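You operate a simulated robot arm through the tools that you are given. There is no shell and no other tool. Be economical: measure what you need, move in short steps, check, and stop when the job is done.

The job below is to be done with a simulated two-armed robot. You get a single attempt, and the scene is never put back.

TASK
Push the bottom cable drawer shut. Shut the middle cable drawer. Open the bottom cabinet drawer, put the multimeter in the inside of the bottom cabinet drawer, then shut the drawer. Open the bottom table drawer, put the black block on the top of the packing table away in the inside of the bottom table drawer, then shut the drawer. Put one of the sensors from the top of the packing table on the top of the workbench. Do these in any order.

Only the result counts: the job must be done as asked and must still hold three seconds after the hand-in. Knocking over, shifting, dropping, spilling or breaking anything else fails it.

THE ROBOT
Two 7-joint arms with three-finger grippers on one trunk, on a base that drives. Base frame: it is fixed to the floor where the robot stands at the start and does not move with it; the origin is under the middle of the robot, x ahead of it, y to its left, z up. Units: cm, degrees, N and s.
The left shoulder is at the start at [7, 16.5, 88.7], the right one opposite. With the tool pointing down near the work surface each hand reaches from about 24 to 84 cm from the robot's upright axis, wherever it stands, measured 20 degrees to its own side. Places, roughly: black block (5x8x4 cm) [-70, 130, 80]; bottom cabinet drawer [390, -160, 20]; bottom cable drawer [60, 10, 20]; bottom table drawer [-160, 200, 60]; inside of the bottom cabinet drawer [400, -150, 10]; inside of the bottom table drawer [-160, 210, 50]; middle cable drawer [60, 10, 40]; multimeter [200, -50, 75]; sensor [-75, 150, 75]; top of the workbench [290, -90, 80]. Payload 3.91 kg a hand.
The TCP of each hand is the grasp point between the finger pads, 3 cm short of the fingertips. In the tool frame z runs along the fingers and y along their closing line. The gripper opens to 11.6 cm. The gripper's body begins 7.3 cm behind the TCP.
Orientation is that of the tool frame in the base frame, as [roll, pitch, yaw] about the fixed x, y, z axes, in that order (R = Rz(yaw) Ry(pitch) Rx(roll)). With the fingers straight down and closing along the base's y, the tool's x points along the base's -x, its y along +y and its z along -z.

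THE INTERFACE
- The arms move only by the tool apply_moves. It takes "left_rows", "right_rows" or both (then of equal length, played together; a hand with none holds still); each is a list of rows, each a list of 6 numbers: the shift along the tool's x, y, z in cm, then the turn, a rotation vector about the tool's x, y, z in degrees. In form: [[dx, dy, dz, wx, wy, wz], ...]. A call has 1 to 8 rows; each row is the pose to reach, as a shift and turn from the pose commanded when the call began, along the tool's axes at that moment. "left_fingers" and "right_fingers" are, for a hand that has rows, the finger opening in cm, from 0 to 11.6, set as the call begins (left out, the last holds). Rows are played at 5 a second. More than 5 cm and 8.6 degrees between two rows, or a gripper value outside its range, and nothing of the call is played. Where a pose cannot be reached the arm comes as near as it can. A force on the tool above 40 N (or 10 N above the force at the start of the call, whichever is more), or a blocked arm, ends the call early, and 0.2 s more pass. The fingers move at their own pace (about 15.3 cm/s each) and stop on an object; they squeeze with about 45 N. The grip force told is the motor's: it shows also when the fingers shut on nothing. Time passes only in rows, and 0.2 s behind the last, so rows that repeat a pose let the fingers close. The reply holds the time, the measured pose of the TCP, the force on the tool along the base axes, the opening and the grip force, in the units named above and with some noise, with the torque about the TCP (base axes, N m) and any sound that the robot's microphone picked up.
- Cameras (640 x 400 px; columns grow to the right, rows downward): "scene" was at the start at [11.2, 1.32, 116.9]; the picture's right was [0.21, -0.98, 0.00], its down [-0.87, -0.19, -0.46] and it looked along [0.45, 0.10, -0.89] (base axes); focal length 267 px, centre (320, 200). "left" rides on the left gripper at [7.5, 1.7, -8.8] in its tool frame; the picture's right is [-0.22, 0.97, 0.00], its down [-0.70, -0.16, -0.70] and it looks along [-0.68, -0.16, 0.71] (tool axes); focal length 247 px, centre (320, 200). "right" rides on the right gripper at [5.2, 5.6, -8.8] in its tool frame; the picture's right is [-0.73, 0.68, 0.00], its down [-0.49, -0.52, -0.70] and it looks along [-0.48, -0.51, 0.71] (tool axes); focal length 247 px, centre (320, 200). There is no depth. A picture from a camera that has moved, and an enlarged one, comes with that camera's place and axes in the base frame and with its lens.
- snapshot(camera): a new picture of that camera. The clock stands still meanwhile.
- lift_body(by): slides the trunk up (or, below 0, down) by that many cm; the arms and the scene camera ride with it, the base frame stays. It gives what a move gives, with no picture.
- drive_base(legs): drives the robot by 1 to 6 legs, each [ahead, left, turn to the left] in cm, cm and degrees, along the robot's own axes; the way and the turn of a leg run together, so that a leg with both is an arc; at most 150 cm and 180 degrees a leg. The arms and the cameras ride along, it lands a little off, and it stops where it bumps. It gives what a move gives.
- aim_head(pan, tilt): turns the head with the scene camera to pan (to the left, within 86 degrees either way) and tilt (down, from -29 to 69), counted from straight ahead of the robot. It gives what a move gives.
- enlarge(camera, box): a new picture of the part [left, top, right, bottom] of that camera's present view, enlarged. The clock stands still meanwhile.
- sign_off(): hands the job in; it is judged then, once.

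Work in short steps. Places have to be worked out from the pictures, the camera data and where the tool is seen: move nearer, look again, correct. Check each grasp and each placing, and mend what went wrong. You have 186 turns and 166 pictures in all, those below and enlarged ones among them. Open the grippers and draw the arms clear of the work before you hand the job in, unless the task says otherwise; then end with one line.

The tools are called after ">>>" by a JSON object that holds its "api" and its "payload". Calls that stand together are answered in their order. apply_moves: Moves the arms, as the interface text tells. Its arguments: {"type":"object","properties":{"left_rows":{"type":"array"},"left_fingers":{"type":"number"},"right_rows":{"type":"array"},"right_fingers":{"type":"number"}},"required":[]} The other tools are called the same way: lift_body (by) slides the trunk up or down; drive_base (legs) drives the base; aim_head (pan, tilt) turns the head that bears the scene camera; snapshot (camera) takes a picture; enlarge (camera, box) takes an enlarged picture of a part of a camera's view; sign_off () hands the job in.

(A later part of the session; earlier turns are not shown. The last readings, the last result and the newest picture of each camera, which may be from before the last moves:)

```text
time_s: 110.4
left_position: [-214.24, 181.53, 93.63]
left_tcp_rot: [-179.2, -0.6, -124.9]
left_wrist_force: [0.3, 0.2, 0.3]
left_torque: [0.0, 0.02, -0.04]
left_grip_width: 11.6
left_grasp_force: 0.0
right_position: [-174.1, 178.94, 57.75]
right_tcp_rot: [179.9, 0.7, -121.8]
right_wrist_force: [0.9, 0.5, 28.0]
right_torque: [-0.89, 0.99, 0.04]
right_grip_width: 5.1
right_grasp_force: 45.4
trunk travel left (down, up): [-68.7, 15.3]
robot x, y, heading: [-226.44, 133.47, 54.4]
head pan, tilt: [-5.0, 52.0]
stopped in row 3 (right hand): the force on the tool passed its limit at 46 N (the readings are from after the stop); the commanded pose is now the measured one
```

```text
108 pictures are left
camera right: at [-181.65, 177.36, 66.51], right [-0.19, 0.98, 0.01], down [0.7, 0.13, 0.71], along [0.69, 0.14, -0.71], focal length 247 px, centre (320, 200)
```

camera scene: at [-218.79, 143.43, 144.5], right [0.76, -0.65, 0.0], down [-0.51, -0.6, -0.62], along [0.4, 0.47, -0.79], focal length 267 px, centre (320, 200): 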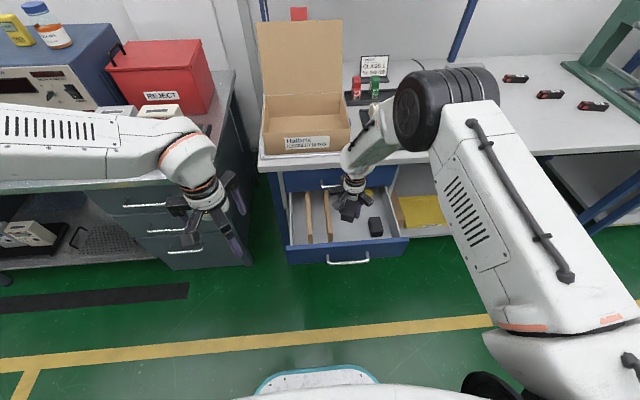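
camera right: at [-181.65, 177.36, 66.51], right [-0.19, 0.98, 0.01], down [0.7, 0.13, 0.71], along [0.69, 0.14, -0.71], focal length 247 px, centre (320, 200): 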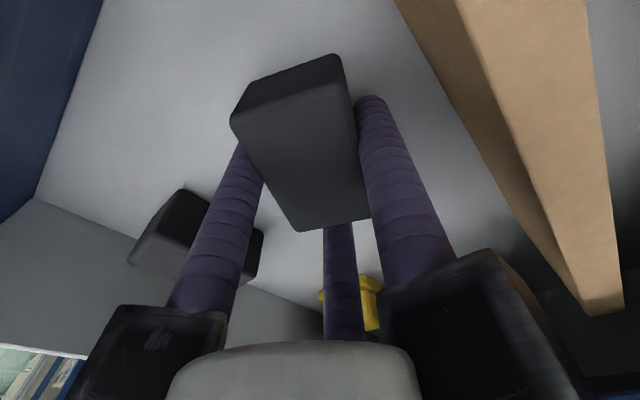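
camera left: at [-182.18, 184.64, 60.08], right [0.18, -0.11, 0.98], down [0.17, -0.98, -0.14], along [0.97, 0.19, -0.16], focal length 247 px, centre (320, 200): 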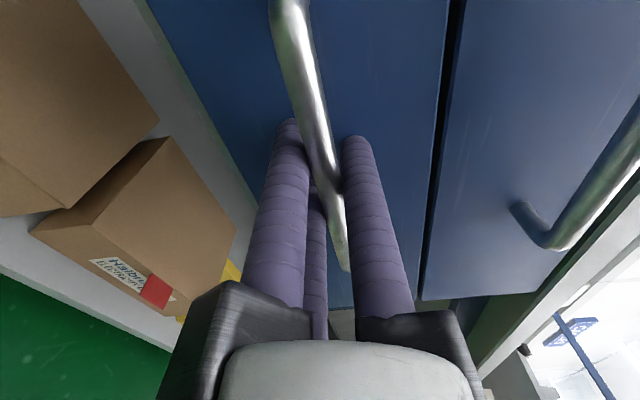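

The block touches the drawer floor. I open the fingers only a little, clear of the divider, and check.

>>> {"api": "apply_moves", "payload": {"right_rows": [[0, 0, -0.2, 0, 0, 0], [0, 0, -0.2, 0, 0, 0], [0, 0, -0.2, 0, 0, 0]], "right_fingers": 7.6}}

>>> {"api": "snapshot", "payload": {"camera": "right"}}

```text
time_s: 111.2
left_position: [-214.1, 181.7, 93.64]
left_tcp_rot: [-179.2, -0.5, -124.9]
left_wrist_force: [-0.4, -0.1, -0.3]
left_torque: [0.0, 0.03, -0.03]
left_grip_width: 11.62
left_grasp_force: 0.1
right_position: [-174.21, 178.79, 57.49]
right_tcp_rot: [-179.9, 0.3, -121.6]
right_wrist_force: [-0.6, 0.1, -0.2]
right_torque: [0.0, 0.0, 0.0]
right_grip_width: 7.62
right_grasp_force: 0.2
trunk travel left (down, up): [-68.7, 15.3]
robot x, y, heading: [-227.05, 134.05, 54.4]
head pan, tilt: [-5.0, 52.0]
```

```text
107 pictures are left
camera right: at [-181.76, 177.13, 66.35], right [-0.19, 0.98, 0.0], down [0.7, 0.14, 0.7], along [0.69, 0.14, -0.71], focal length 247 px, centre (320, 200)
```

right: 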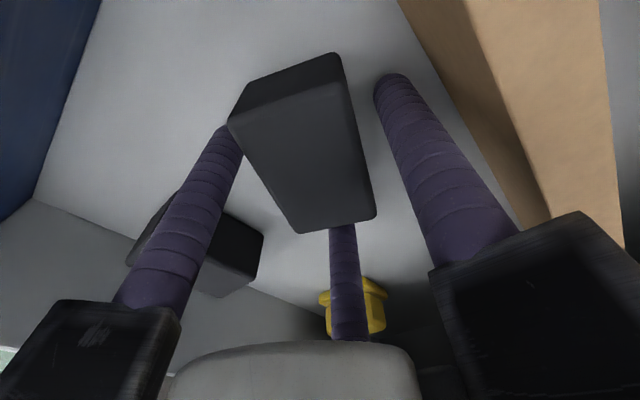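

The block is free. I lift the hand straight up out of the drawer.

>>> {"api": "apply_moves", "payload": {"right_rows": [[0, 0, -2, 0, 0, 0], [0, 0, -6, 0, 0, 0], [0, 0, -11, 0, 0, 0], [0, 0, -16, 0, 0, 0], [0, 0, -21, 0, 0, 0], [0, 0, -26, 0, 0, 0], [0, 0, -31, 0, 0, 0], [0, 0, -36, 0, 0, 0]]}}

>>> {"api": "snapshot", "payload": {"camera": "scene"}}

```text
time_s: 113.0
left_position: [-214.37, 181.65, 93.38]
left_tcp_rot: [-179.2, -0.4, -124.8]
left_wrist_force: [-0.1, -0.5, -0.5]
left_torque: [0.0, -0.01, -0.01]
left_grip_width: 11.61
left_grasp_force: 0.2
right_position: [-174.37, 178.42, 93.63]
right_tcp_rot: [-179.9, 0.4, -121.7]
right_wrist_force: [0.5, -0.6, 0.8]
right_torque: [0.02, -0.02, 0.02]
right_grip_width: 7.63
right_grasp_force: 0.0
trunk travel left (down, up): [-68.7, 15.3]
robot x, y, heading: [-226.44, 133.91, 54.1]
head pan, tilt: [-5.0, 52.0]
```

```text
106 pictures are left
camera scene: at [-218.84, 143.36, 144.5], right [0.76, -0.65, 0.0], down [-0.51, -0.6, -0.62], along [0.4, 0.47, -0.79], focal length 267 px, centre (320, 200)
```

scene: 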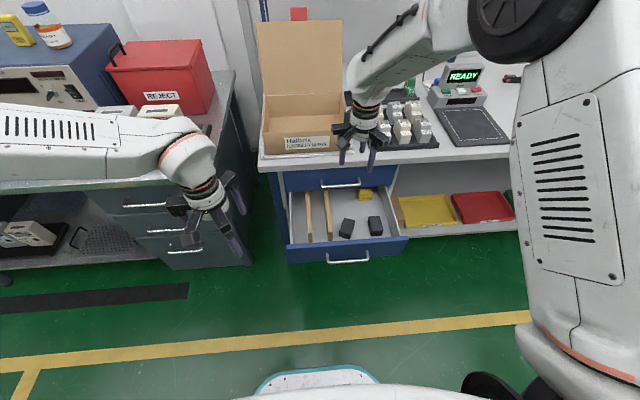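

The block lies flat in the drawer. I back off, close the right hand and tilt its fingers forward to push the drawer shut.

>>> {"api": "drive_base", "payload": {"legs": [[-24, 0, 0]]}}

>>> {"api": "apply_moves", "payload": {"right_rows": [[1.5, 0, 0, 0, -8.5, 0], [3, 0, 0, 0, -17, 0], [4.5, 0, 0, 0, -25.5, 0], [6, 0, 0, 0, -34, 0], [7.5, 0, 0, 0, -42.5, 0], [9, 0, 0, 0, -51, 0], [10.5, 0, 0, 0, -59.5, 0], [11, 0, 0, 0, -68, 0]], "right_fingers": 0}}

>>> {"api": "lift_body", "payload": {"by": -31}}

>>> {"api": "snapshot", "payload": {"camera": "scene"}}

>>> {"api": "snapshot", "payload": {"camera": "right"}}

```text
time_s: 114.8
left_position: [-228.18, 162.17, 93.52]
left_tcp_rot: [-179.1, -0.6, -124.9]
left_wrist_force: [-0.4, 0.4, 1.8]
left_torque: [0.02, 0.02, -0.01]
left_grip_width: 11.58
left_grasp_force: 0.0
right_position: [-188.44, 159.02, 93.46]
right_tcp_rot: [179.9, 0.3, -121.8]
right_wrist_force: [0.4, 0.3, 0.1]
right_torque: [-0.01, 0.0, -0.03]
right_grip_width: 7.62
right_grasp_force: 0.1
trunk travel left (down, up): [-68.7, 15.3]
robot x, y, heading: [-240.68, 114.06, 54.3]
head pan, tilt: [-5.0, 52.0]
```

```text
time_s: 116.6
left_position: [-228.12, 162.18, 93.44]
left_tcp_rot: [-179.3, -0.7, -125.0]
left_wrist_force: [0.1, -0.3, 0.0]
left_torque: [0.02, 0.0, 0.03]
left_grip_width: 11.59
left_grasp_force: 0.0
right_position: [-194.06, 149.77, 93.65]
right_tcp_rot: [177.7, 68.5, -124.4]
right_wrist_force: [0.2, 1.1, -0.5]
right_torque: [-0.03, 0.01, 0.02]
right_grip_width: 0.88
right_grasp_force: 44.4
trunk travel left (down, up): [-68.7, 15.3]
robot x, y, heading: [-240.71, 114.45, 54.3]
head pan, tilt: [-5.0, 52.0]
```

```text
time_s: 119.7
left_position: [-228.11, 162.12, 62.5]
left_tcp_rot: [-179.2, -0.5, -124.9]
left_wrist_force: [0.0, 0.3, -0.2]
left_torque: [-0.02, 0.01, 0.03]
left_grip_width: 11.64
left_grasp_force: 0.0
right_position: [-193.96, 149.74, 62.45]
right_tcp_rot: [178.0, 68.3, -124.2]
right_wrist_force: [-0.7, 0.1, 0.7]
right_torque: [0.01, 0.0, 0.02]
right_grip_width: 0.91
right_grasp_force: 44.9
trunk travel left (down, up): [-37.7, 46.3]
robot x, y, heading: [-240.6, 114.39, 54.2]
head pan, tilt: [-5.0, 52.0]
```

```text
105 pictures are left
camera scene: at [-232.79, 123.9, 113.5], right [0.76, -0.65, 0.0], down [-0.51, -0.6, -0.62], along [0.4, 0.47, -0.79], focal length 267 px, centre (320, 200)
```

scene: 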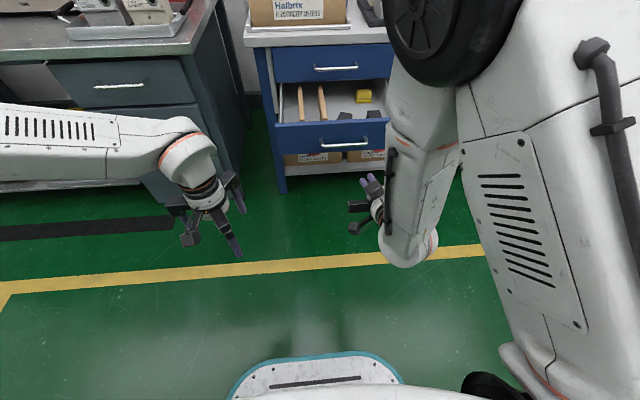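

```text
104 pictures are left
camera right: at [-204.13, 144.07, 60.99], right [-0.42, 0.59, 0.69], down [0.2, -0.68, 0.7], along [0.88, 0.43, 0.17], focal length 247 px, centre (320, 200)
```

right: 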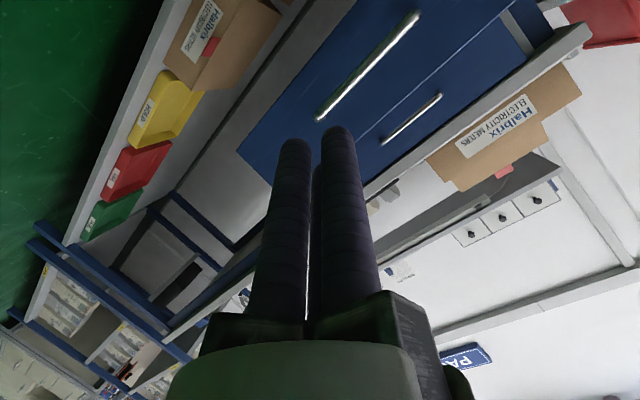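

The right tip is 20 cm short of the handle. My left forearm would come close to the left bench, so I shift the base right and the right hand left before pushing, with the tip just above the handle bar.

>>> {"api": "drive_base", "payload": {"legs": [[0, -14, 0]]}}

>>> {"api": "apply_moves", "payload": {"right_rows": [[0, 4.4, 0, 0, 0, 0], [0, 8.8, 0, 0, 0, 0], [0, 13.2, 0, 0, 0, 0], [0, 17.4, 0, 0, 0, 0], [0, 17.4, 0, 0, 0, 0]]}}

>>> {"api": "lift_body", "payload": {"by": 1}}

>>> {"api": "snapshot", "payload": {"camera": "right"}}

>>> {"api": "snapshot", "payload": {"camera": "scene"}}

```text
time_s: 121.0
left_position: [-216.8, 153.91, 62.51]
left_tcp_rot: [-179.1, -0.6, -125.0]
left_wrist_force: [-0.6, 0.0, -0.4]
left_torque: [0.04, 0.0, 0.01]
left_grip_width: 11.59
left_grasp_force: 0.1
right_position: [-182.5, 141.31, 62.49]
right_tcp_rot: [177.8, 68.4, -124.5]
right_wrist_force: [-0.3, 1.1, -0.2]
right_torque: [0.01, 0.01, 0.03]
right_grip_width: 0.88
right_grasp_force: 45.1
trunk travel left (down, up): [-37.7, 46.3]
robot x, y, heading: [-229.09, 106.04, 54.5]
head pan, tilt: [-5.0, 52.0]
```

```text
time_s: 122.1
left_position: [-216.66, 153.89, 62.56]
left_tcp_rot: [-179.2, -0.6, -125.1]
left_wrist_force: [0.4, -0.3, 0.0]
left_torque: [-0.01, 0.02, 0.01]
left_grip_width: 11.59
left_grasp_force: 0.0
right_position: [-196.74, 148.55, 58.11]
right_tcp_rot: [171.0, 60.6, -134.5]
right_wrist_force: [0.1, -0.3, 0.1]
right_torque: [0.01, -0.01, 0.04]
right_grip_width: 0.9
right_grasp_force: 45.6
trunk travel left (down, up): [-37.7, 46.3]
robot x, y, heading: [-229.01, 106.03, 54.2]
head pan, tilt: [-5.0, 52.0]
stopped in row 5 (right hand): the arm was blocked; the commanded pose is now the measured one
```

```text
time_s: 122.7
left_position: [-216.69, 153.92, 63.45]
left_tcp_rot: [-179.1, -0.6, -125.0]
left_wrist_force: [0.7, -0.3, 0.6]
left_torque: [-0.03, 0.02, 0.02]
left_grip_width: 11.61
left_grasp_force: 0.1
right_position: [-196.75, 148.61, 59.11]
right_tcp_rot: [171.0, 60.6, -134.2]
right_wrist_force: [0.2, 0.2, -0.1]
right_torque: [0.03, -0.03, -0.01]
right_grip_width: 0.93
right_grasp_force: 45.0
trunk travel left (down, up): [-38.7, 45.3]
robot x, y, heading: [-229.07, 106.17, 54.0]
head pan, tilt: [-5.0, 52.0]
```

```text
103 pictures are left
camera right: at [-207.38, 143.72, 59.26], right [-0.29, 0.66, 0.69], down [0.24, -0.65, 0.72], along [0.92, 0.38, 0.03], focal length 247 px, centre (320, 200)
```

right: 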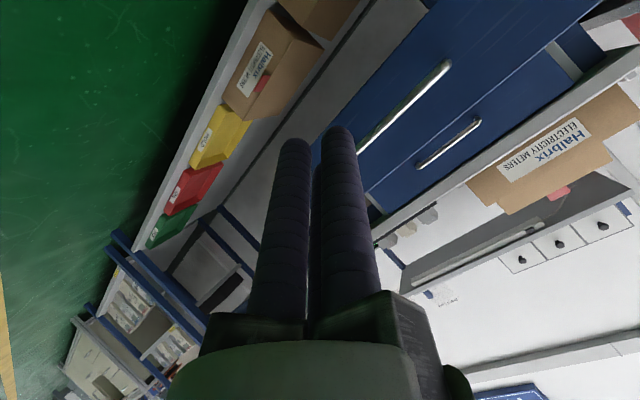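

```text
102 pictures are left
camera scene: at [-221.41, 115.76, 114.49], right [0.76, -0.65, 0.0], down [-0.52, -0.6, -0.62], along [0.4, 0.47, -0.79], focal length 267 px, centre (320, 200)
```

scene: 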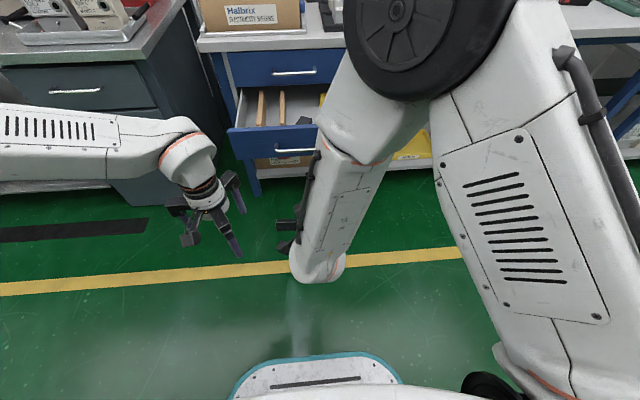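

The tip is now at handle height; I raise 4.5 cm so it meets the panel above the bar, and pull the left arm back to keep it clear of the left bench.

>>> {"api": "apply_moves", "payload": {"left_rows": [[3, 0, -1, 0, 0, 0], [6, 0, -2, 0, 0, 0], [9, 0, -3, 0, 0, 0], [12, 0, -4, 0, 0, 0], [15, 0, -5, 0, 0, 0], [15, 0, -5, 0, 0, 0]]}}

>>> {"api": "lift_body", "payload": {"by": 4.5}}

>>> {"api": "drive_base", "payload": {"legs": [[20, 0, 0]]}}

>>> {"api": "snapshot", "payload": {"camera": "scene"}}

>>> {"api": "snapshot", "payload": {"camera": "right"}}

```text
time_s: 124.1
left_position: [-222.5, 144.32, 69.33]
left_tcp_rot: [-179.2, -0.7, -124.9]
left_wrist_force: [-0.1, -0.8, -0.3]
left_torque: [0.0, -0.01, -0.01]
left_grip_width: 11.58
left_grasp_force: 0.1
left hand out of reach, approached as far as the arm can: row 4, 5, 6
right_position: [-196.93, 148.73, 59.11]
right_tcp_rot: [171.0, 60.7, -134.5]
right_wrist_force: [1.0, 0.7, -0.2]
right_torque: [-0.03, 0.01, -0.02]
right_grip_width: 0.9
right_grasp_force: 45.0
trunk travel left (down, up): [-38.7, 45.3]
robot x, y, heading: [-229.38, 105.84, 54.3]
head pan, tilt: [-5.0, 52.0]
```

```text
time_s: 125.0
left_position: [-222.43, 144.45, 73.8]
left_tcp_rot: [-179.2, -0.7, -125.0]
left_wrist_force: [0.2, 0.4, -0.5]
left_torque: [-0.03, 0.03, -0.01]
left_grip_width: 11.61
left_grasp_force: 0.1
right_position: [-196.86, 148.68, 63.87]
right_tcp_rot: [171.0, 60.6, -134.5]
right_wrist_force: [0.3, 0.3, -0.2]
right_torque: [0.03, 0.0, -0.02]
right_grip_width: 0.91
right_grasp_force: 45.2
trunk travel left (down, up): [-43.2, 40.8]
robot x, y, heading: [-229.35, 106.18, 54.1]
head pan, tilt: [-5.0, 52.0]
```

```text
time_s: 126.6
left_position: [-210.54, 160.73, 73.96]
left_tcp_rot: [-179.2, -0.7, -124.9]
left_wrist_force: [-0.2, 0.1, 0.4]
left_torque: [-0.07, 0.01, 0.01]
left_grip_width: 11.62
left_grasp_force: 0.0
right_position: [-184.79, 164.97, 63.59]
right_tcp_rot: [170.9, 60.6, -134.5]
right_wrist_force: [-0.6, 0.0, 0.1]
right_torque: [-0.03, 0.04, 0.01]
right_grip_width: 0.92
right_grasp_force: 44.7
trunk travel left (down, up): [-43.2, 40.8]
robot x, y, heading: [-217.62, 121.99, 54.0]
head pan, tilt: [-5.0, 52.0]
```

```text
101 pictures are left
camera scene: at [-209.49, 132.2, 118.98], right [0.76, -0.65, 0.0], down [-0.52, -0.6, -0.61], along [0.4, 0.46, -0.79], focal length 267 px, centre (320, 200)
```

scene: 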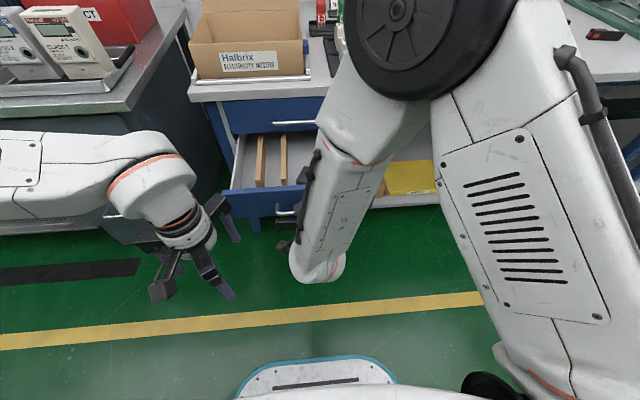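

```text
100 pictures are left
camera right: at [-195.47, 160.16, 63.79], right [-0.29, 0.66, 0.69], down [0.24, -0.65, 0.72], along [0.92, 0.38, 0.03], focal length 247 px, centre (320, 200)
```

right: 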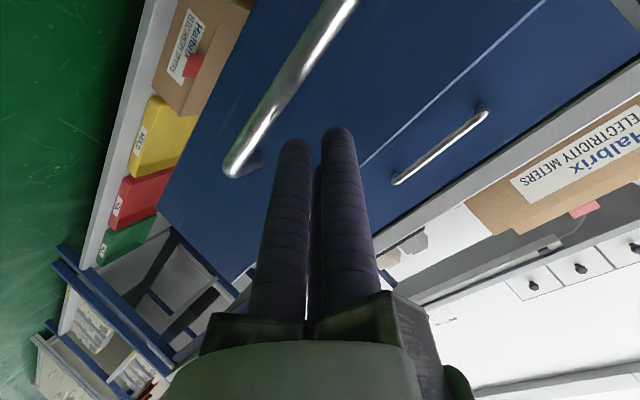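

The tip is above the bar and below the panel's top edge. I push forward in steps.

>>> {"api": "drive_base", "payload": {"legs": [[12, 0, 0]]}}

>>> {"api": "snapshot", "payload": {"camera": "scene"}}

>>> {"api": "snapshot", "payload": {"camera": "right"}}

```text
time_s: 127.8
left_position: [-203.59, 170.42, 73.87]
left_tcp_rot: [-179.2, -0.8, -125.0]
left_wrist_force: [-0.2, -0.2, 0.3]
left_torque: [0.0, 0.05, 0.04]
left_grip_width: 11.59
left_grasp_force: 0.0
right_position: [-177.88, 174.7, 63.62]
right_tcp_rot: [170.9, 60.6, -134.7]
right_wrist_force: [1.2, 0.9, -0.1]
right_torque: [-0.03, -0.02, 0.01]
right_grip_width: 0.88
right_grasp_force: 45.5
trunk travel left (down, up): [-43.2, 40.8]
robot x, y, heading: [-210.35, 132.16, 54.2]
head pan, tilt: [-5.0, 52.0]
```

```text
99 pictures are left
camera scene: at [-202.5, 141.87, 118.97], right [0.76, -0.65, 0.0], down [-0.52, -0.6, -0.61], along [0.4, 0.46, -0.79], focal length 267 px, centre (320, 200)
```

scene: 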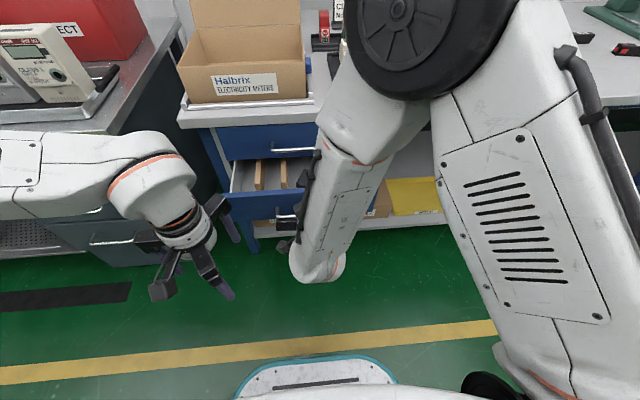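

```text
98 pictures are left
camera right: at [-188.46, 169.82, 63.79], right [-0.29, 0.66, 0.69], down [0.24, -0.65, 0.72], along [0.93, 0.38, 0.03], focal length 247 px, centre (320, 200)
```

right: 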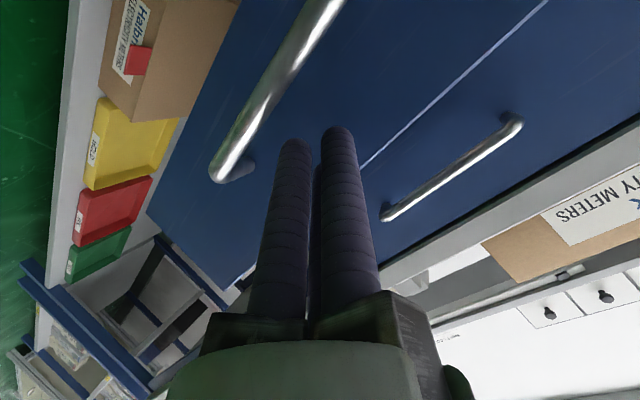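

The drawer is sliding in. Before the last 16 cm I raise the left hand, to keep its forearm well above the left bench.

>>> {"api": "apply_moves", "payload": {"left_rows": [[0, -1, -4, 0, 0, 0], [0, -2, -8, 0, 0, 0], [0, -3, -12, 0, 0, 0], [0, -4, -16, 0, 0, 0], [0, -4, -16, 0, 0, 0]]}}

>>> {"api": "drive_base", "payload": {"legs": [[8, 0, 0]]}}

>>> {"api": "snapshot", "payload": {"camera": "scene"}}

```text
time_s: 129.0
left_position: [-200.4, 168.31, 89.93]
left_tcp_rot: [-179.2, -0.6, -125.0]
left_wrist_force: [0.2, 0.5, -0.3]
left_torque: [-0.02, -0.01, 0.0]
left_grip_width: 11.6
left_grasp_force: 0.1
right_position: [-177.81, 174.69, 63.75]
right_tcp_rot: [170.7, 60.6, -134.6]
right_wrist_force: [0.0, -0.7, -0.6]
right_torque: [0.0, 0.0, -0.01]
right_grip_width: 0.89
right_grasp_force: 45.2
trunk travel left (down, up): [-43.2, 40.8]
robot x, y, heading: [-210.17, 131.87, 54.0]
head pan, tilt: [-5.0, 52.0]
```

```text
time_s: 130.1
left_position: [-195.77, 174.76, 89.81]
left_tcp_rot: [-179.2, -0.8, -125.0]
left_wrist_force: [1.0, -0.5, -0.8]
left_torque: [-0.06, 0.03, 0.01]
left_grip_width: 11.61
left_grasp_force: 0.1
right_position: [-173.2, 181.08, 63.56]
right_tcp_rot: [170.8, 60.6, -134.8]
right_wrist_force: [1.1, 0.2, -0.4]
right_torque: [0.02, -0.03, -0.01]
right_grip_width: 0.87
right_grasp_force: 44.7
trunk travel left (down, up): [-43.2, 40.8]
robot x, y, heading: [-205.86, 138.46, 54.2]
head pan, tilt: [-5.0, 52.0]
```

```text
97 pictures are left
camera scene: at [-197.89, 148.24, 118.97], right [0.76, -0.65, 0.0], down [-0.52, -0.6, -0.61], along [0.4, 0.46, -0.79], focal length 267 px, centre (320, 200)
```

scene: 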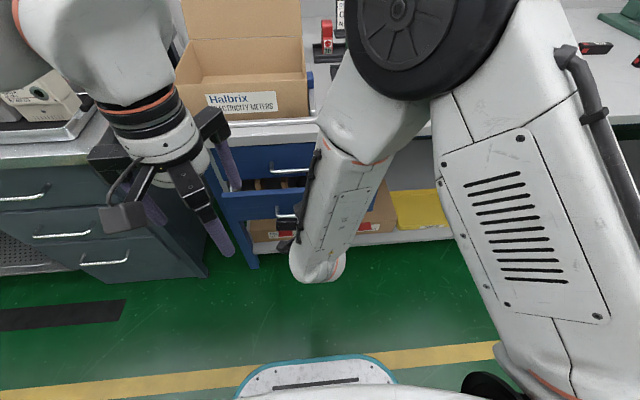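

Nearly shut; the left arm is clear. I push on until it stops.

>>> {"api": "drive_base", "payload": {"legs": [[6, 0, 0]]}}

>>> {"api": "drive_base", "payload": {"legs": [[5, 0, 0]]}}

>>> {"api": "snapshot", "payload": {"camera": "scene"}}

>>> {"api": "snapshot", "payload": {"camera": "right"}}

```text
time_s: 131.0
left_position: [-192.28, 179.7, 89.82]
left_tcp_rot: [-179.3, -0.8, -125.0]
left_wrist_force: [0.5, 0.5, -0.9]
left_torque: [-0.02, 0.06, -0.01]
left_grip_width: 11.59
left_grasp_force: 0.2
right_position: [-169.61, 185.94, 63.58]
right_tcp_rot: [170.7, 60.7, -134.8]
right_wrist_force: [-0.2, 0.6, -0.9]
right_torque: [0.03, 0.01, -0.02]
right_grip_width: 0.89
right_grasp_force: 44.6
trunk travel left (down, up): [-43.2, 40.8]
robot x, y, heading: [-202.2, 143.67, 54.1]
head pan, tilt: [-5.0, 52.0]
```

```text
time_s: 131.8
left_position: [-191.73, 180.4, 89.95]
left_tcp_rot: [-179.1, -0.8, -124.9]
left_wrist_force: [0.4, 0.1, 0.3]
left_torque: [-0.02, 0.02, 0.03]
left_grip_width: 11.61
left_grasp_force: 0.0
right_position: [-169.59, 186.04, 63.17]
right_tcp_rot: [171.4, 59.7, -133.9]
right_wrist_force: [-4.6, -6.9, 1.5]
right_torque: [0.02, 0.05, -0.05]
right_grip_width: 0.91
right_grasp_force: 45.0
trunk travel left (down, up): [-43.2, 40.8]
robot x, y, heading: [-201.83, 144.2, 54.0]
head pan, tilt: [-5.0, 52.0]
stopped in leg 1: the force on the tool passed its limit at 71 N (the readings are from after the stop); the commanded pose is now the measured one
```

```text
96 pictures are left
camera scene: at [-193.9, 153.74, 118.99], right [0.76, -0.65, 0.0], down [-0.52, -0.6, -0.62], along [0.4, 0.47, -0.79], focal length 267 px, centre (320, 200)
```

scene: 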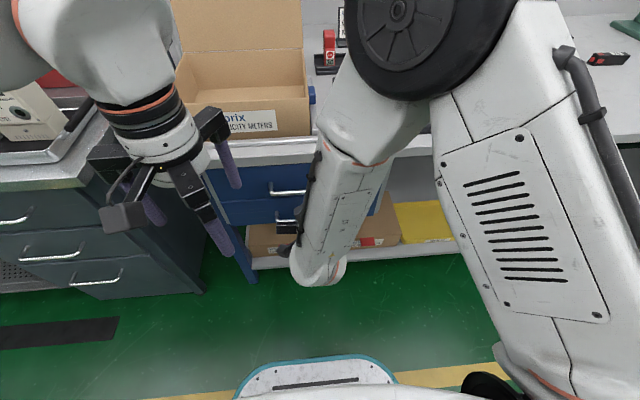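

```text
95 pictures are left
camera right: at [-180.23, 181.14, 63.56], right [-0.29, 0.67, 0.68], down [0.25, -0.64, 0.73], along [0.92, 0.38, 0.02], focal length 247 px, centre (320, 200)
```

right: 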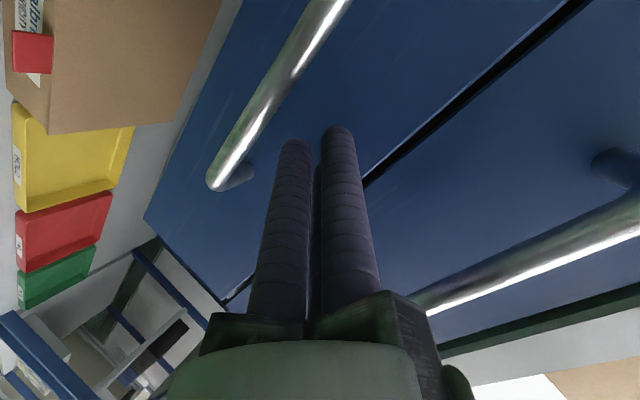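

The drawer hit its stop and both blue fronts are flush. I back off, restore the right hand pointing down, raise the trunk and check.

>>> {"api": "drive_base", "payload": {"legs": [[-30, 0, 0]]}}

>>> {"api": "lift_body", "payload": {"by": 30}}

>>> {"api": "apply_moves", "payload": {"right_rows": [[0, 0, 0, 0, 8.5, 0], [0, 0, 0, 0, 17, 0], [0, 0, 0, 0, 25.5, 0], [0, 0, 0, 0, 34, 0], [0, 0, 0, 0, 42.5, 0], [0, 0, 0, 0, 51, 0], [0, 0, 0, 0, 59.5, 0]], "right_fingers": 11.6}}

>>> {"api": "snapshot", "payload": {"camera": "scene"}}

```text
time_s: 133.8
left_position: [-209.23, 156.02, 89.93]
left_tcp_rot: [-179.3, -0.8, -125.0]
left_wrist_force: [-0.7, -0.5, 0.5]
left_torque: [0.06, 0.01, 0.01]
left_grip_width: 11.61
left_grasp_force: 0.0
right_position: [-187.11, 161.82, 63.3]
right_tcp_rot: [171.3, 60.0, -134.2]
right_wrist_force: [-0.3, -0.5, 0.5]
right_torque: [-0.04, 0.01, 0.01]
right_grip_width: 0.89
right_grasp_force: 45.5
trunk travel left (down, up): [-43.2, 40.8]
robot x, y, heading: [-219.45, 119.42, 53.8]
head pan, tilt: [-5.0, 52.0]
```

```text
time_s: 136.8
left_position: [-209.28, 156.07, 119.92]
left_tcp_rot: [-179.2, -0.6, -124.9]
left_wrist_force: [0.3, 0.1, -0.3]
left_torque: [0.02, -0.01, 0.01]
left_grip_width: 11.61
left_grasp_force: 0.1
right_position: [-187.08, 161.91, 93.21]
right_tcp_rot: [171.2, 59.7, -134.0]
right_wrist_force: [-0.2, 0.7, -0.2]
right_torque: [0.02, 0.01, -0.02]
right_grip_width: 0.9
right_grasp_force: 45.0
trunk travel left (down, up): [-73.2, 10.8]
robot x, y, heading: [-218.85, 119.95, 54.1]
head pan, tilt: [-5.0, 52.0]
```

```text
time_s: 138.4
left_position: [-209.17, 156.14, 119.83]
left_tcp_rot: [-179.3, -0.7, -124.9]
left_wrist_force: [0.4, 0.0, 1.0]
left_torque: [-0.01, 0.0, 0.03]
left_grip_width: 11.6
left_grasp_force: 0.0
right_position: [-187.21, 161.83, 93.05]
right_tcp_rot: [175.7, 0.4, -126.5]
right_wrist_force: [-0.6, 0.1, 0.7]
right_torque: [-0.03, 0.01, 0.01]
right_grip_width: 11.59
right_grasp_force: 0.0
trunk travel left (down, up): [-73.2, 10.8]
robot x, y, heading: [-219.1, 119.94, 54.2]
head pan, tilt: [-5.0, 52.0]
```

```text
94 pictures are left
camera scene: at [-211.43, 129.62, 148.99], right [0.76, -0.65, 0.0], down [-0.52, -0.6, -0.62], along [0.4, 0.47, -0.79], focal length 267 px, centre (320, 200)
```

scene: 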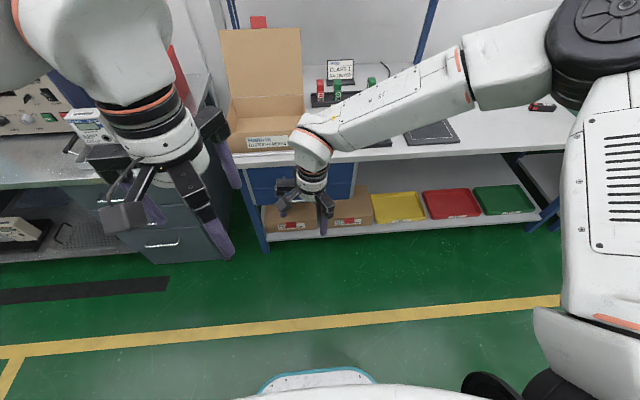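

The table drawers are shut. I bring the right hand to its own side, rotated 30° for the sensors' orientation, and drive to the sensors.

>>> {"api": "apply_moves", "payload": {"right_rows": [[0, -3.4, 0, 0.9, 0, 6], [0, -6.8, 0, 1.7, 0, 12], [0, -10.2, 0, 2.6, 0, 18], [0, -13.6, 0, 3.4, 0, 24], [0, -17, 0, 4.3, 0, 30], [0, -17, 0, 4.3, 0, 30]]}}

>>> {"api": "drive_base", "payload": {"legs": [[0, -91, 0], [30, 0, 0]]}}

>>> {"api": "snapshot", "payload": {"camera": "scene"}}

>>> {"api": "snapshot", "payload": {"camera": "right"}}

```text
time_s: 139.8
left_position: [-209.28, 156.12, 119.74]
left_tcp_rot: [-179.1, -0.7, -124.9]
left_wrist_force: [0.2, -0.4, 0.4]
left_torque: [0.0, 0.02, 0.0]
left_grip_width: 11.61
left_grasp_force: 0.1
right_position: [-173.48, 151.87, 91.94]
right_tcp_rot: [-180.0, -0.5, -156.5]
right_wrist_force: [0.3, 0.6, -0.7]
right_torque: [0.0, -0.01, 0.03]
right_grip_width: 11.6
right_grasp_force: 0.1
trunk travel left (down, up): [-73.2, 10.8]
robot x, y, heading: [-219.49, 119.59, 54.2]
head pan, tilt: [-5.0, 52.0]
```

```text
time_s: 146.4
left_position: [-116.08, 125.96, 119.89]
left_tcp_rot: [-179.3, -0.7, -125.0]
left_wrist_force: [-0.4, 0.2, 0.2]
left_torque: [-0.01, 0.02, 0.0]
left_grip_width: 11.6
left_grasp_force: 0.0
right_position: [-80.26, 121.82, 92.14]
right_tcp_rot: [180.0, -0.6, -156.5]
right_wrist_force: [0.0, 0.0, 0.1]
right_torque: [0.0, -0.03, -0.01]
right_grip_width: 11.6
right_grasp_force: 0.1
trunk travel left (down, up): [-73.2, 10.8]
robot x, y, heading: [-126.15, 89.68, 54.1]
head pan, tilt: [-5.0, 52.0]
```

```text
93 pictures are left
camera scene: at [-118.32, 99.49, 149.0], right [0.76, -0.66, 0.0], down [-0.52, -0.6, -0.62], along [0.4, 0.47, -0.79], focal length 267 px, centre (320, 200)
```

scene: 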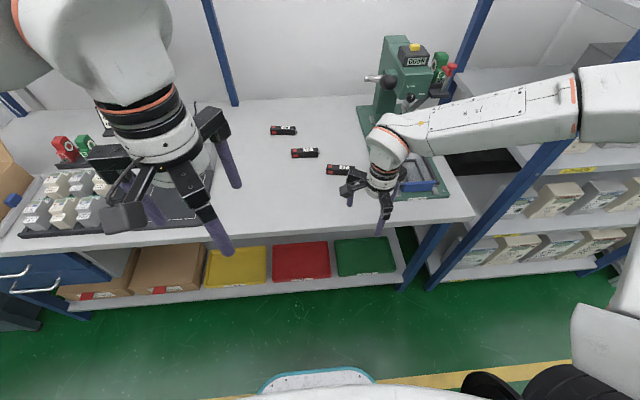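

```text
92 pictures are left
camera right: at [-87.16, 124.9, 100.93], right [0.4, 0.92, -0.01], down [0.66, -0.28, 0.69], along [0.63, -0.28, -0.72], focal length 247 px, centre (320, 200)
```

right: 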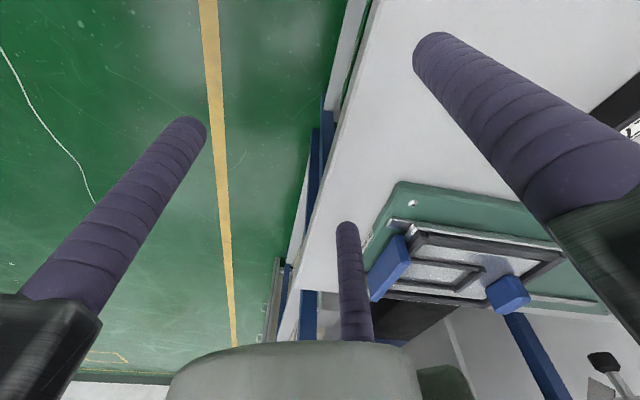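

Sensor 27 sits at about [-70.4, 144.6], long axis at -46°. I drive 8 cm closer and bring the right hand above it, yawed to suit.

>>> {"api": "drive_base", "payload": {"legs": [[8, 0, 0]]}}

>>> {"api": "apply_moves", "payload": {"right_rows": [[-2.8, 3.2, 0, 0, 0, 2.6], [-5.6, 6.4, 0, 0, 0, 5.2], [-8.5, 9.7, 0, 0, 0, 7.8], [-11.3, 12.9, 0, 0, 0, 10.4], [-11.3, 12.9, 0, 0, 0, 10.4]]}}

>>> {"api": "snapshot", "payload": {"camera": "right"}}

>>> {"api": "enlarge", "payload": {"camera": "scene", "box": [250, 80, 450, 220]}}

```text
time_s: 147.4
left_position: [-111.56, 132.34, 119.99]
left_tcp_rot: [-179.3, -0.7, -125.1]
left_wrist_force: [0.1, -0.5, 0.2]
left_torque: [0.0, 0.01, -0.02]
left_grip_width: 11.59
left_grasp_force: 0.0
right_position: [-75.53, 128.16, 92.0]
right_tcp_rot: [-179.9, -0.4, -156.4]
right_wrist_force: [-1.4, -0.2, 0.3]
right_torque: [-0.02, 0.02, 0.0]
right_grip_width: 11.6
right_grasp_force: 0.1
trunk travel left (down, up): [-73.2, 10.8]
robot x, y, heading: [-121.74, 95.98, 54.1]
head pan, tilt: [-5.0, 52.0]
```

```text
time_s: 148.6
left_position: [-111.59, 132.28, 120.0]
left_tcp_rot: [-179.3, -0.8, -125.1]
left_wrist_force: [-1.0, -0.2, 0.5]
left_torque: [0.01, 0.0, 0.02]
left_grip_width: 11.6
left_grasp_force: 0.1
right_position: [-70.58, 144.57, 91.8]
right_tcp_rot: [-179.9, -0.6, -166.8]
right_wrist_force: [-0.7, 0.8, 0.3]
right_torque: [0.02, -0.04, 0.0]
right_grip_width: 11.61
right_grasp_force: 0.0
trunk travel left (down, up): [-73.2, 10.8]
robot x, y, heading: [-121.81, 95.88, 54.2]
head pan, tilt: [-5.0, 52.0]
```

```text
91 pictures are left
camera right: at [-76.78, 148.88, 100.75], right [0.56, 0.83, -0.01], down [0.6, -0.4, 0.7], along [0.57, -0.39, -0.72], focal length 247 px, centre (320, 200)
```

right: 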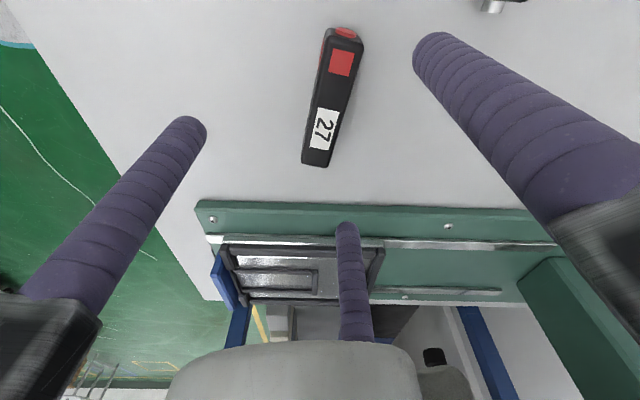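

```text
2.86 times, centred on (350, 150) of scene
camera zoom: at [-113.71, 105.75, 149.0], right [0.76, -0.66, 0.0], down [-0.52, -0.59, -0.62], along [0.4, 0.47, -0.79], focal length 763 px, centre (234, 343)
```

zoom: 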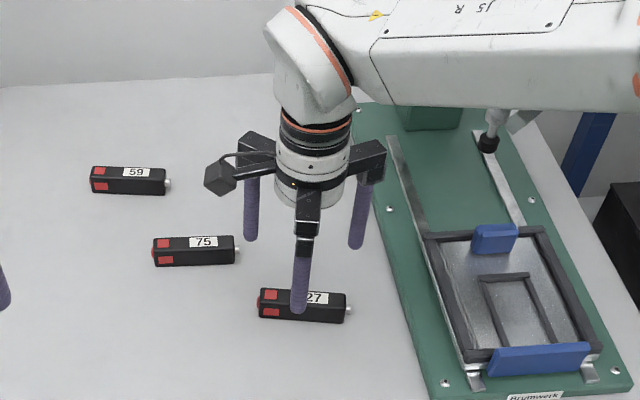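

Sensor measured at [-70.5, 145.6], -46°. I shift 1.3 cm and descend to just above table contact.

>>> {"api": "apply_moves", "payload": {"right_rows": [[-0.7, 1.2, 0, 0, 0, 0], [-0.7, 1.2, 3.5, 0, 0, 0], [-0.7, 1.2, 6, 0, 0, 0], [-0.7, 1.2, 7.2, 0, 0, 0], [-0.7, 1.2, 7.9, 0, 0, 0], [-0.7, 1.2, 7.9, 0, 0, 0]]}}

>>> {"api": "snapshot", "payload": {"camera": "right"}}

```text
time_s: 150.0
left_position: [-112.77, 131.99, 120.13]
left_tcp_rot: [-178.8, -0.1, -125.0]
left_wrist_force: [0.3, -0.9, 0.1]
left_torque: [-0.04, -0.03, 0.01]
left_grip_width: 11.55
left_grasp_force: 0.0
right_position: [-71.25, 145.56, 84.68]
right_tcp_rot: [-179.8, 0.1, -166.6]
right_wrist_force: [-0.4, 0.7, 0.1]
right_torque: [0.0, 0.02, 0.03]
right_grip_width: 11.6
right_grasp_force: 0.0
trunk travel left (down, up): [-73.2, 10.8]
robot x, y, heading: [-121.91, 96.3, 54.1]
head pan, tilt: [-5.0, 52.0]
```

```text
89 pictures are left
camera right: at [-77.63, 149.82, 93.49], right [0.55, 0.83, 0.0], down [0.59, -0.39, 0.7], along [0.58, -0.39, -0.71], focal length 247 px, centre (320, 200)
```

right: 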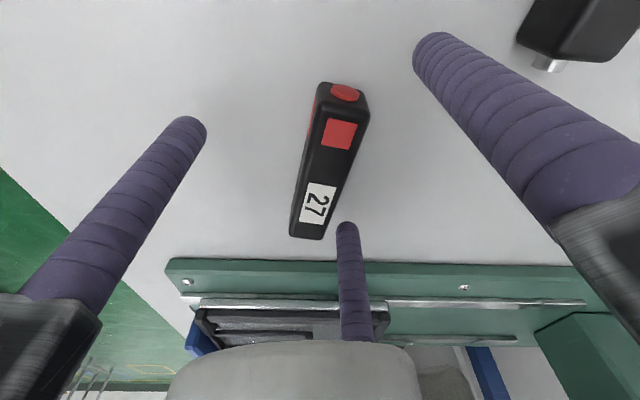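

Both hands read shifted about 1 cm, as if the body swayed; I look for contact with the press before going on.

>>> {"api": "snapshot", "payload": {"camera": "scene"}}

>>> {"api": "aim_head", "payload": {"pan": -30, "tilt": 40}}

>>> {"api": "snapshot", "payload": {"camera": "scene"}}

```text
88 pictures are left
camera scene: at [-115.35, 105.43, 149.09], right [0.76, -0.66, 0.01], down [-0.51, -0.59, -0.62], along [0.41, 0.47, -0.78], focal length 267 px, centre (320, 200)
```

scene: 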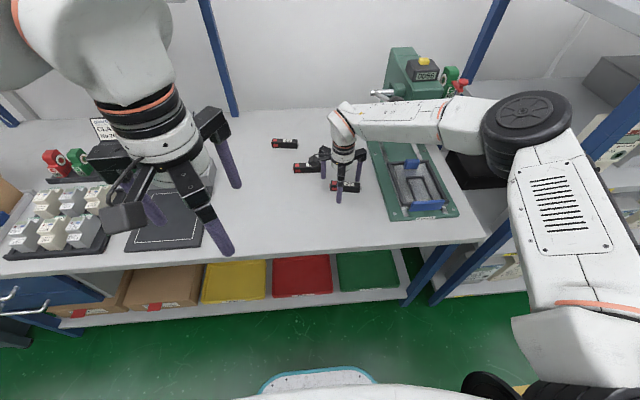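

```text
time_s: 150.9
left_position: [-112.67, 132.07, 120.08]
left_tcp_rot: [-178.8, -0.3, -125.0]
left_wrist_force: [-0.2, -0.3, 0.2]
left_torque: [-0.04, 0.01, -0.03]
left_grip_width: 11.61
left_grasp_force: 0.1
right_position: [-71.2, 145.56, 84.75]
right_tcp_rot: [-179.9, 0.2, -166.6]
right_wrist_force: [0.1, -0.4, -0.2]
right_torque: [0.02, 0.01, -0.03]
right_grip_width: 11.59
right_grasp_force: 0.1
trunk travel left (down, up): [-73.2, 10.8]
robot x, y, heading: [-121.51, 96.17, 53.9]
head pan, tilt: [-30.0, 40.0]
```

```text
87 pictures are left
camera scene: at [-112.46, 103.27, 150.81], right [0.41, -0.91, 0.0], down [-0.58, -0.26, -0.77], along [0.71, 0.31, -0.63], focal length 267 px, centre (320, 200)
```

scene: 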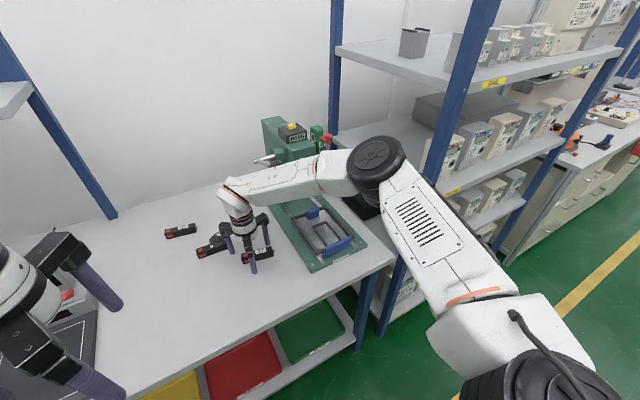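

My right elbow seems to press against the meter rack's blue post. I raise the hand, shift the base left 14 cm to clear it, and look again.

>>> {"api": "apply_moves", "payload": {"right_rows": [[0, 0, -4, 0, 0, 0], [0, 0, -7.5, 0, 0, 0], [0, 0, -7.5, 0, 0, 0]]}}

>>> {"api": "drive_base", "payload": {"legs": [[0, 14, 0]]}}

>>> {"api": "snapshot", "payload": {"camera": "scene"}}

```text
time_s: 151.7
left_position: [-111.84, 131.93, 120.11]
left_tcp_rot: [-179.1, -0.3, -125.1]
left_wrist_force: [-0.7, 0.1, 0.4]
left_torque: [-0.02, -0.06, 0.01]
left_grip_width: 11.6
left_grasp_force: 0.0
right_position: [-70.2, 145.55, 92.1]
right_tcp_rot: [179.9, -0.2, -167.2]
right_wrist_force: [0.8, 1.1, -0.5]
right_torque: [0.06, 0.08, -0.01]
right_grip_width: 11.61
right_grasp_force: 0.0
trunk travel left (down, up): [-73.2, 10.8]
robot x, y, heading: [-121.62, 96.12, 54.1]
head pan, tilt: [-30.0, 40.0]
```

```text
time_s: 153.1
left_position: [-122.8, 140.43, 119.97]
left_tcp_rot: [-179.3, -0.8, -125.1]
left_wrist_force: [-0.6, 0.4, -0.2]
left_torque: [-0.01, 0.03, -0.02]
left_grip_width: 11.6
left_grasp_force: 0.1
right_position: [-81.34, 153.93, 91.38]
right_tcp_rot: [-179.8, -0.6, -166.9]
right_wrist_force: [-0.3, 0.5, -0.4]
right_torque: [0.0, -0.02, -0.04]
right_grip_width: 11.61
right_grasp_force: 0.1
trunk travel left (down, up): [-73.2, 10.8]
robot x, y, heading: [-132.73, 104.8, 53.7]
head pan, tilt: [-30.0, 40.0]
```

```text
86 pictures are left
camera scene: at [-122.19, 111.81, 150.67], right [0.41, -0.91, 0.0], down [-0.59, -0.26, -0.77], along [0.7, 0.31, -0.64], focal length 267 px, centre (320, 200)
```

scene: 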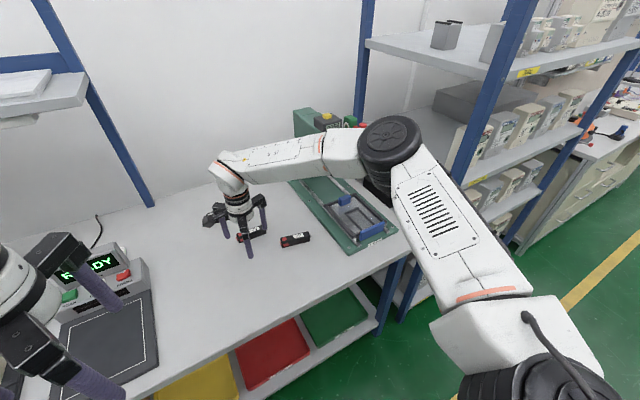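

The arm is clear of the rack now, and the hand is near sensor 75, so I take that one instead. I move over it at [-74.2, 159.8] and measure.

>>> {"api": "apply_moves", "payload": {"right_rows": [[-4, 2, 0, 0, 0, 0], [-8.2, 4.1, 0, 0, 0, 0], [-8.2, 4.1, 0, 0, 0, 0]]}}

>>> {"api": "snapshot", "payload": {"camera": "right"}}

>>> {"api": "snapshot", "payload": {"camera": "scene"}}

```text
time_s: 153.8
left_position: [-122.91, 140.47, 120.01]
left_tcp_rot: [-179.3, -0.6, -125.1]
left_wrist_force: [-0.1, -0.3, 0.5]
left_torque: [0.02, -0.05, 0.0]
left_grip_width: 11.58
left_grasp_force: 0.1
right_position: [-74.36, 159.65, 91.53]
right_tcp_rot: [179.9, -0.7, -167.0]
right_wrist_force: [-0.5, -0.2, 0.3]
right_torque: [0.02, 0.02, 0.01]
right_grip_width: 11.59
right_grasp_force: 0.1
trunk travel left (down, up): [-73.2, 10.8]
robot x, y, heading: [-132.8, 104.45, 53.8]
head pan, tilt: [-30.0, 40.0]
```

```text
85 pictures are left
camera right: at [-80.63, 164.0, 100.29], right [0.56, 0.83, -0.01], down [0.6, -0.4, 0.7], along [0.57, -0.39, -0.72], focal length 247 px, centre (320, 200)
```

right: 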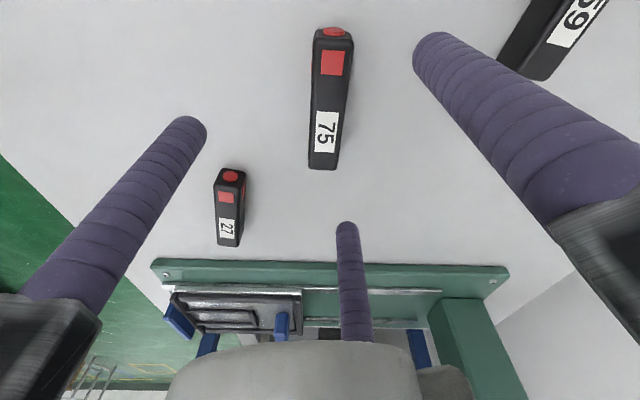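

```text
84 pictures are left
camera scene: at [-122.33, 111.75, 150.69], right [0.41, -0.91, 0.0], down [-0.59, -0.26, -0.77], along [0.7, 0.31, -0.64], focal length 267 px, centre (320, 200)
```

scene: 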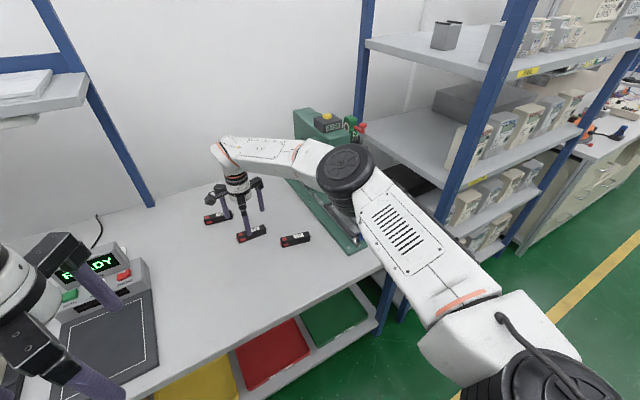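

Sensor 75: centre [-73.8, 159.9], axis -37°. I align, rotate 10° and descend.

>>> {"api": "apply_moves", "payload": {"right_rows": [[-0.5, 0.2, 0, 0, 0, -5], [-1, 0.4, 0, 0, 0, -10], [-1, 0.4, 3.5, 0, 0, -10], [-1, 0.4, 6, 0, 0, -10], [-1, 0.4, 7.3, 0, 0, -10], [-1, 0.4, 7.3, 0, 0, -10]]}}

>>> {"api": "snapshot", "payload": {"camera": "right"}}

>>> {"api": "snapshot", "payload": {"camera": "scene"}}

```text
time_s: 155.2
left_position: [-122.87, 140.54, 119.84]
left_tcp_rot: [-179.1, -0.7, -125.1]
left_wrist_force: [0.2, 0.2, 0.0]
left_torque: [0.01, -0.02, 0.01]
left_grip_width: 11.59
left_grasp_force: 0.0
right_position: [-73.57, 160.44, 84.04]
right_tcp_rot: [179.9, -0.6, -157.0]
right_wrist_force: [0.5, -0.4, 0.6]
right_torque: [0.03, 0.01, 0.01]
right_grip_width: 11.6
right_grasp_force: 0.0
trunk travel left (down, up): [-73.2, 10.8]
robot x, y, heading: [-133.16, 104.58, 54.1]
head pan, tilt: [-30.0, 40.0]
```

```text
83 pictures are left
camera right: at [-80.51, 163.56, 92.98], right [0.41, 0.91, -0.01], down [0.66, -0.29, 0.69], along [0.63, -0.29, -0.72], focal length 247 px, centre (320, 200)
```

right: 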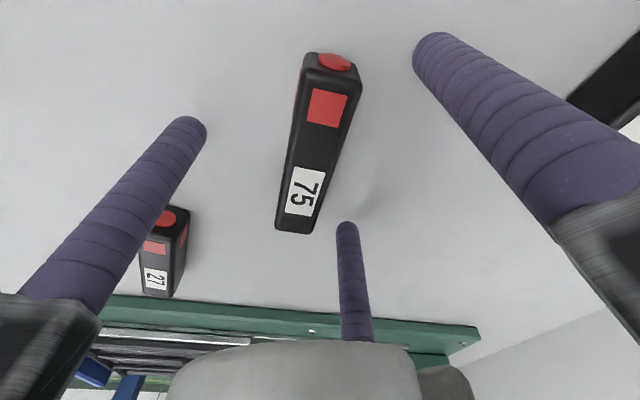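

```text
82 pictures are left
camera scene: at [-122.26, 111.9, 150.67], right [0.41, -0.91, 0.0], down [-0.59, -0.26, -0.77], along [0.7, 0.31, -0.64], focal length 267 px, centre (320, 200)
```

scene: 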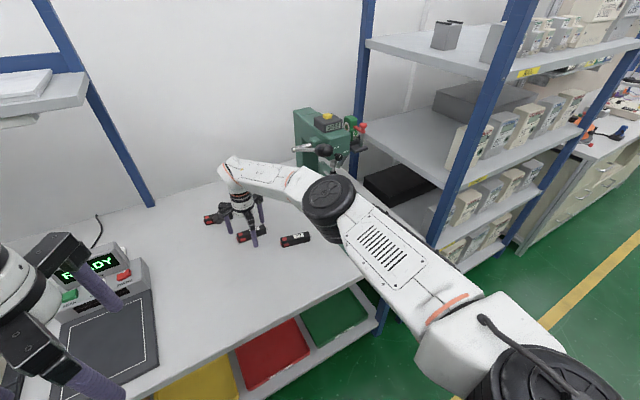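

Well aligned. I close on the sensor.

>>> {"api": "apply_moves", "payload": {"right_rows": [[0, 0, 0.3, 0, 0, 0], [0, 0, 0.3, 0, 0, 0], [0, 0, 0.3, 0, 0, 0], [0, 0, 0.3, 0, 0, 0], [0, 0, 0.3, 0, 0, 0]], "right_fingers": 0}}

>>> {"api": "snapshot", "payload": {"camera": "right"}}

```text
time_s: 156.4
left_position: [-122.93, 140.63, 119.9]
left_tcp_rot: [-179.2, -0.7, -125.1]
left_wrist_force: [-0.3, 0.3, 0.7]
left_torque: [0.0, 0.01, -0.01]
left_grip_width: 11.61
left_grasp_force: 0.0
right_position: [-73.58, 160.41, 83.81]
right_tcp_rot: [-180.0, -0.7, -156.9]
right_wrist_force: [1.1, 1.8, 1.4]
right_torque: [0.13, 0.07, -0.06]
right_grip_width: 3.88
right_grasp_force: 44.8
trunk travel left (down, up): [-73.2, 10.8]
robot x, y, heading: [-133.17, 104.02, 53.7]
head pan, tilt: [-30.0, 40.0]
```

```text
81 pictures are left
camera right: at [-80.54, 163.54, 92.71], right [0.41, 0.91, -0.01], down [0.66, -0.29, 0.69], along [0.63, -0.29, -0.72], focal length 247 px, centre (320, 200)
```

right: 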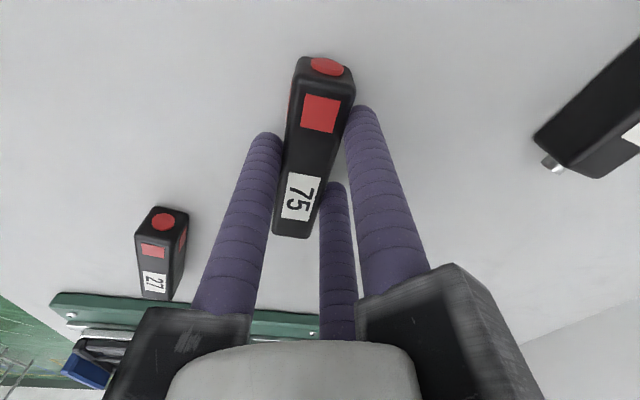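

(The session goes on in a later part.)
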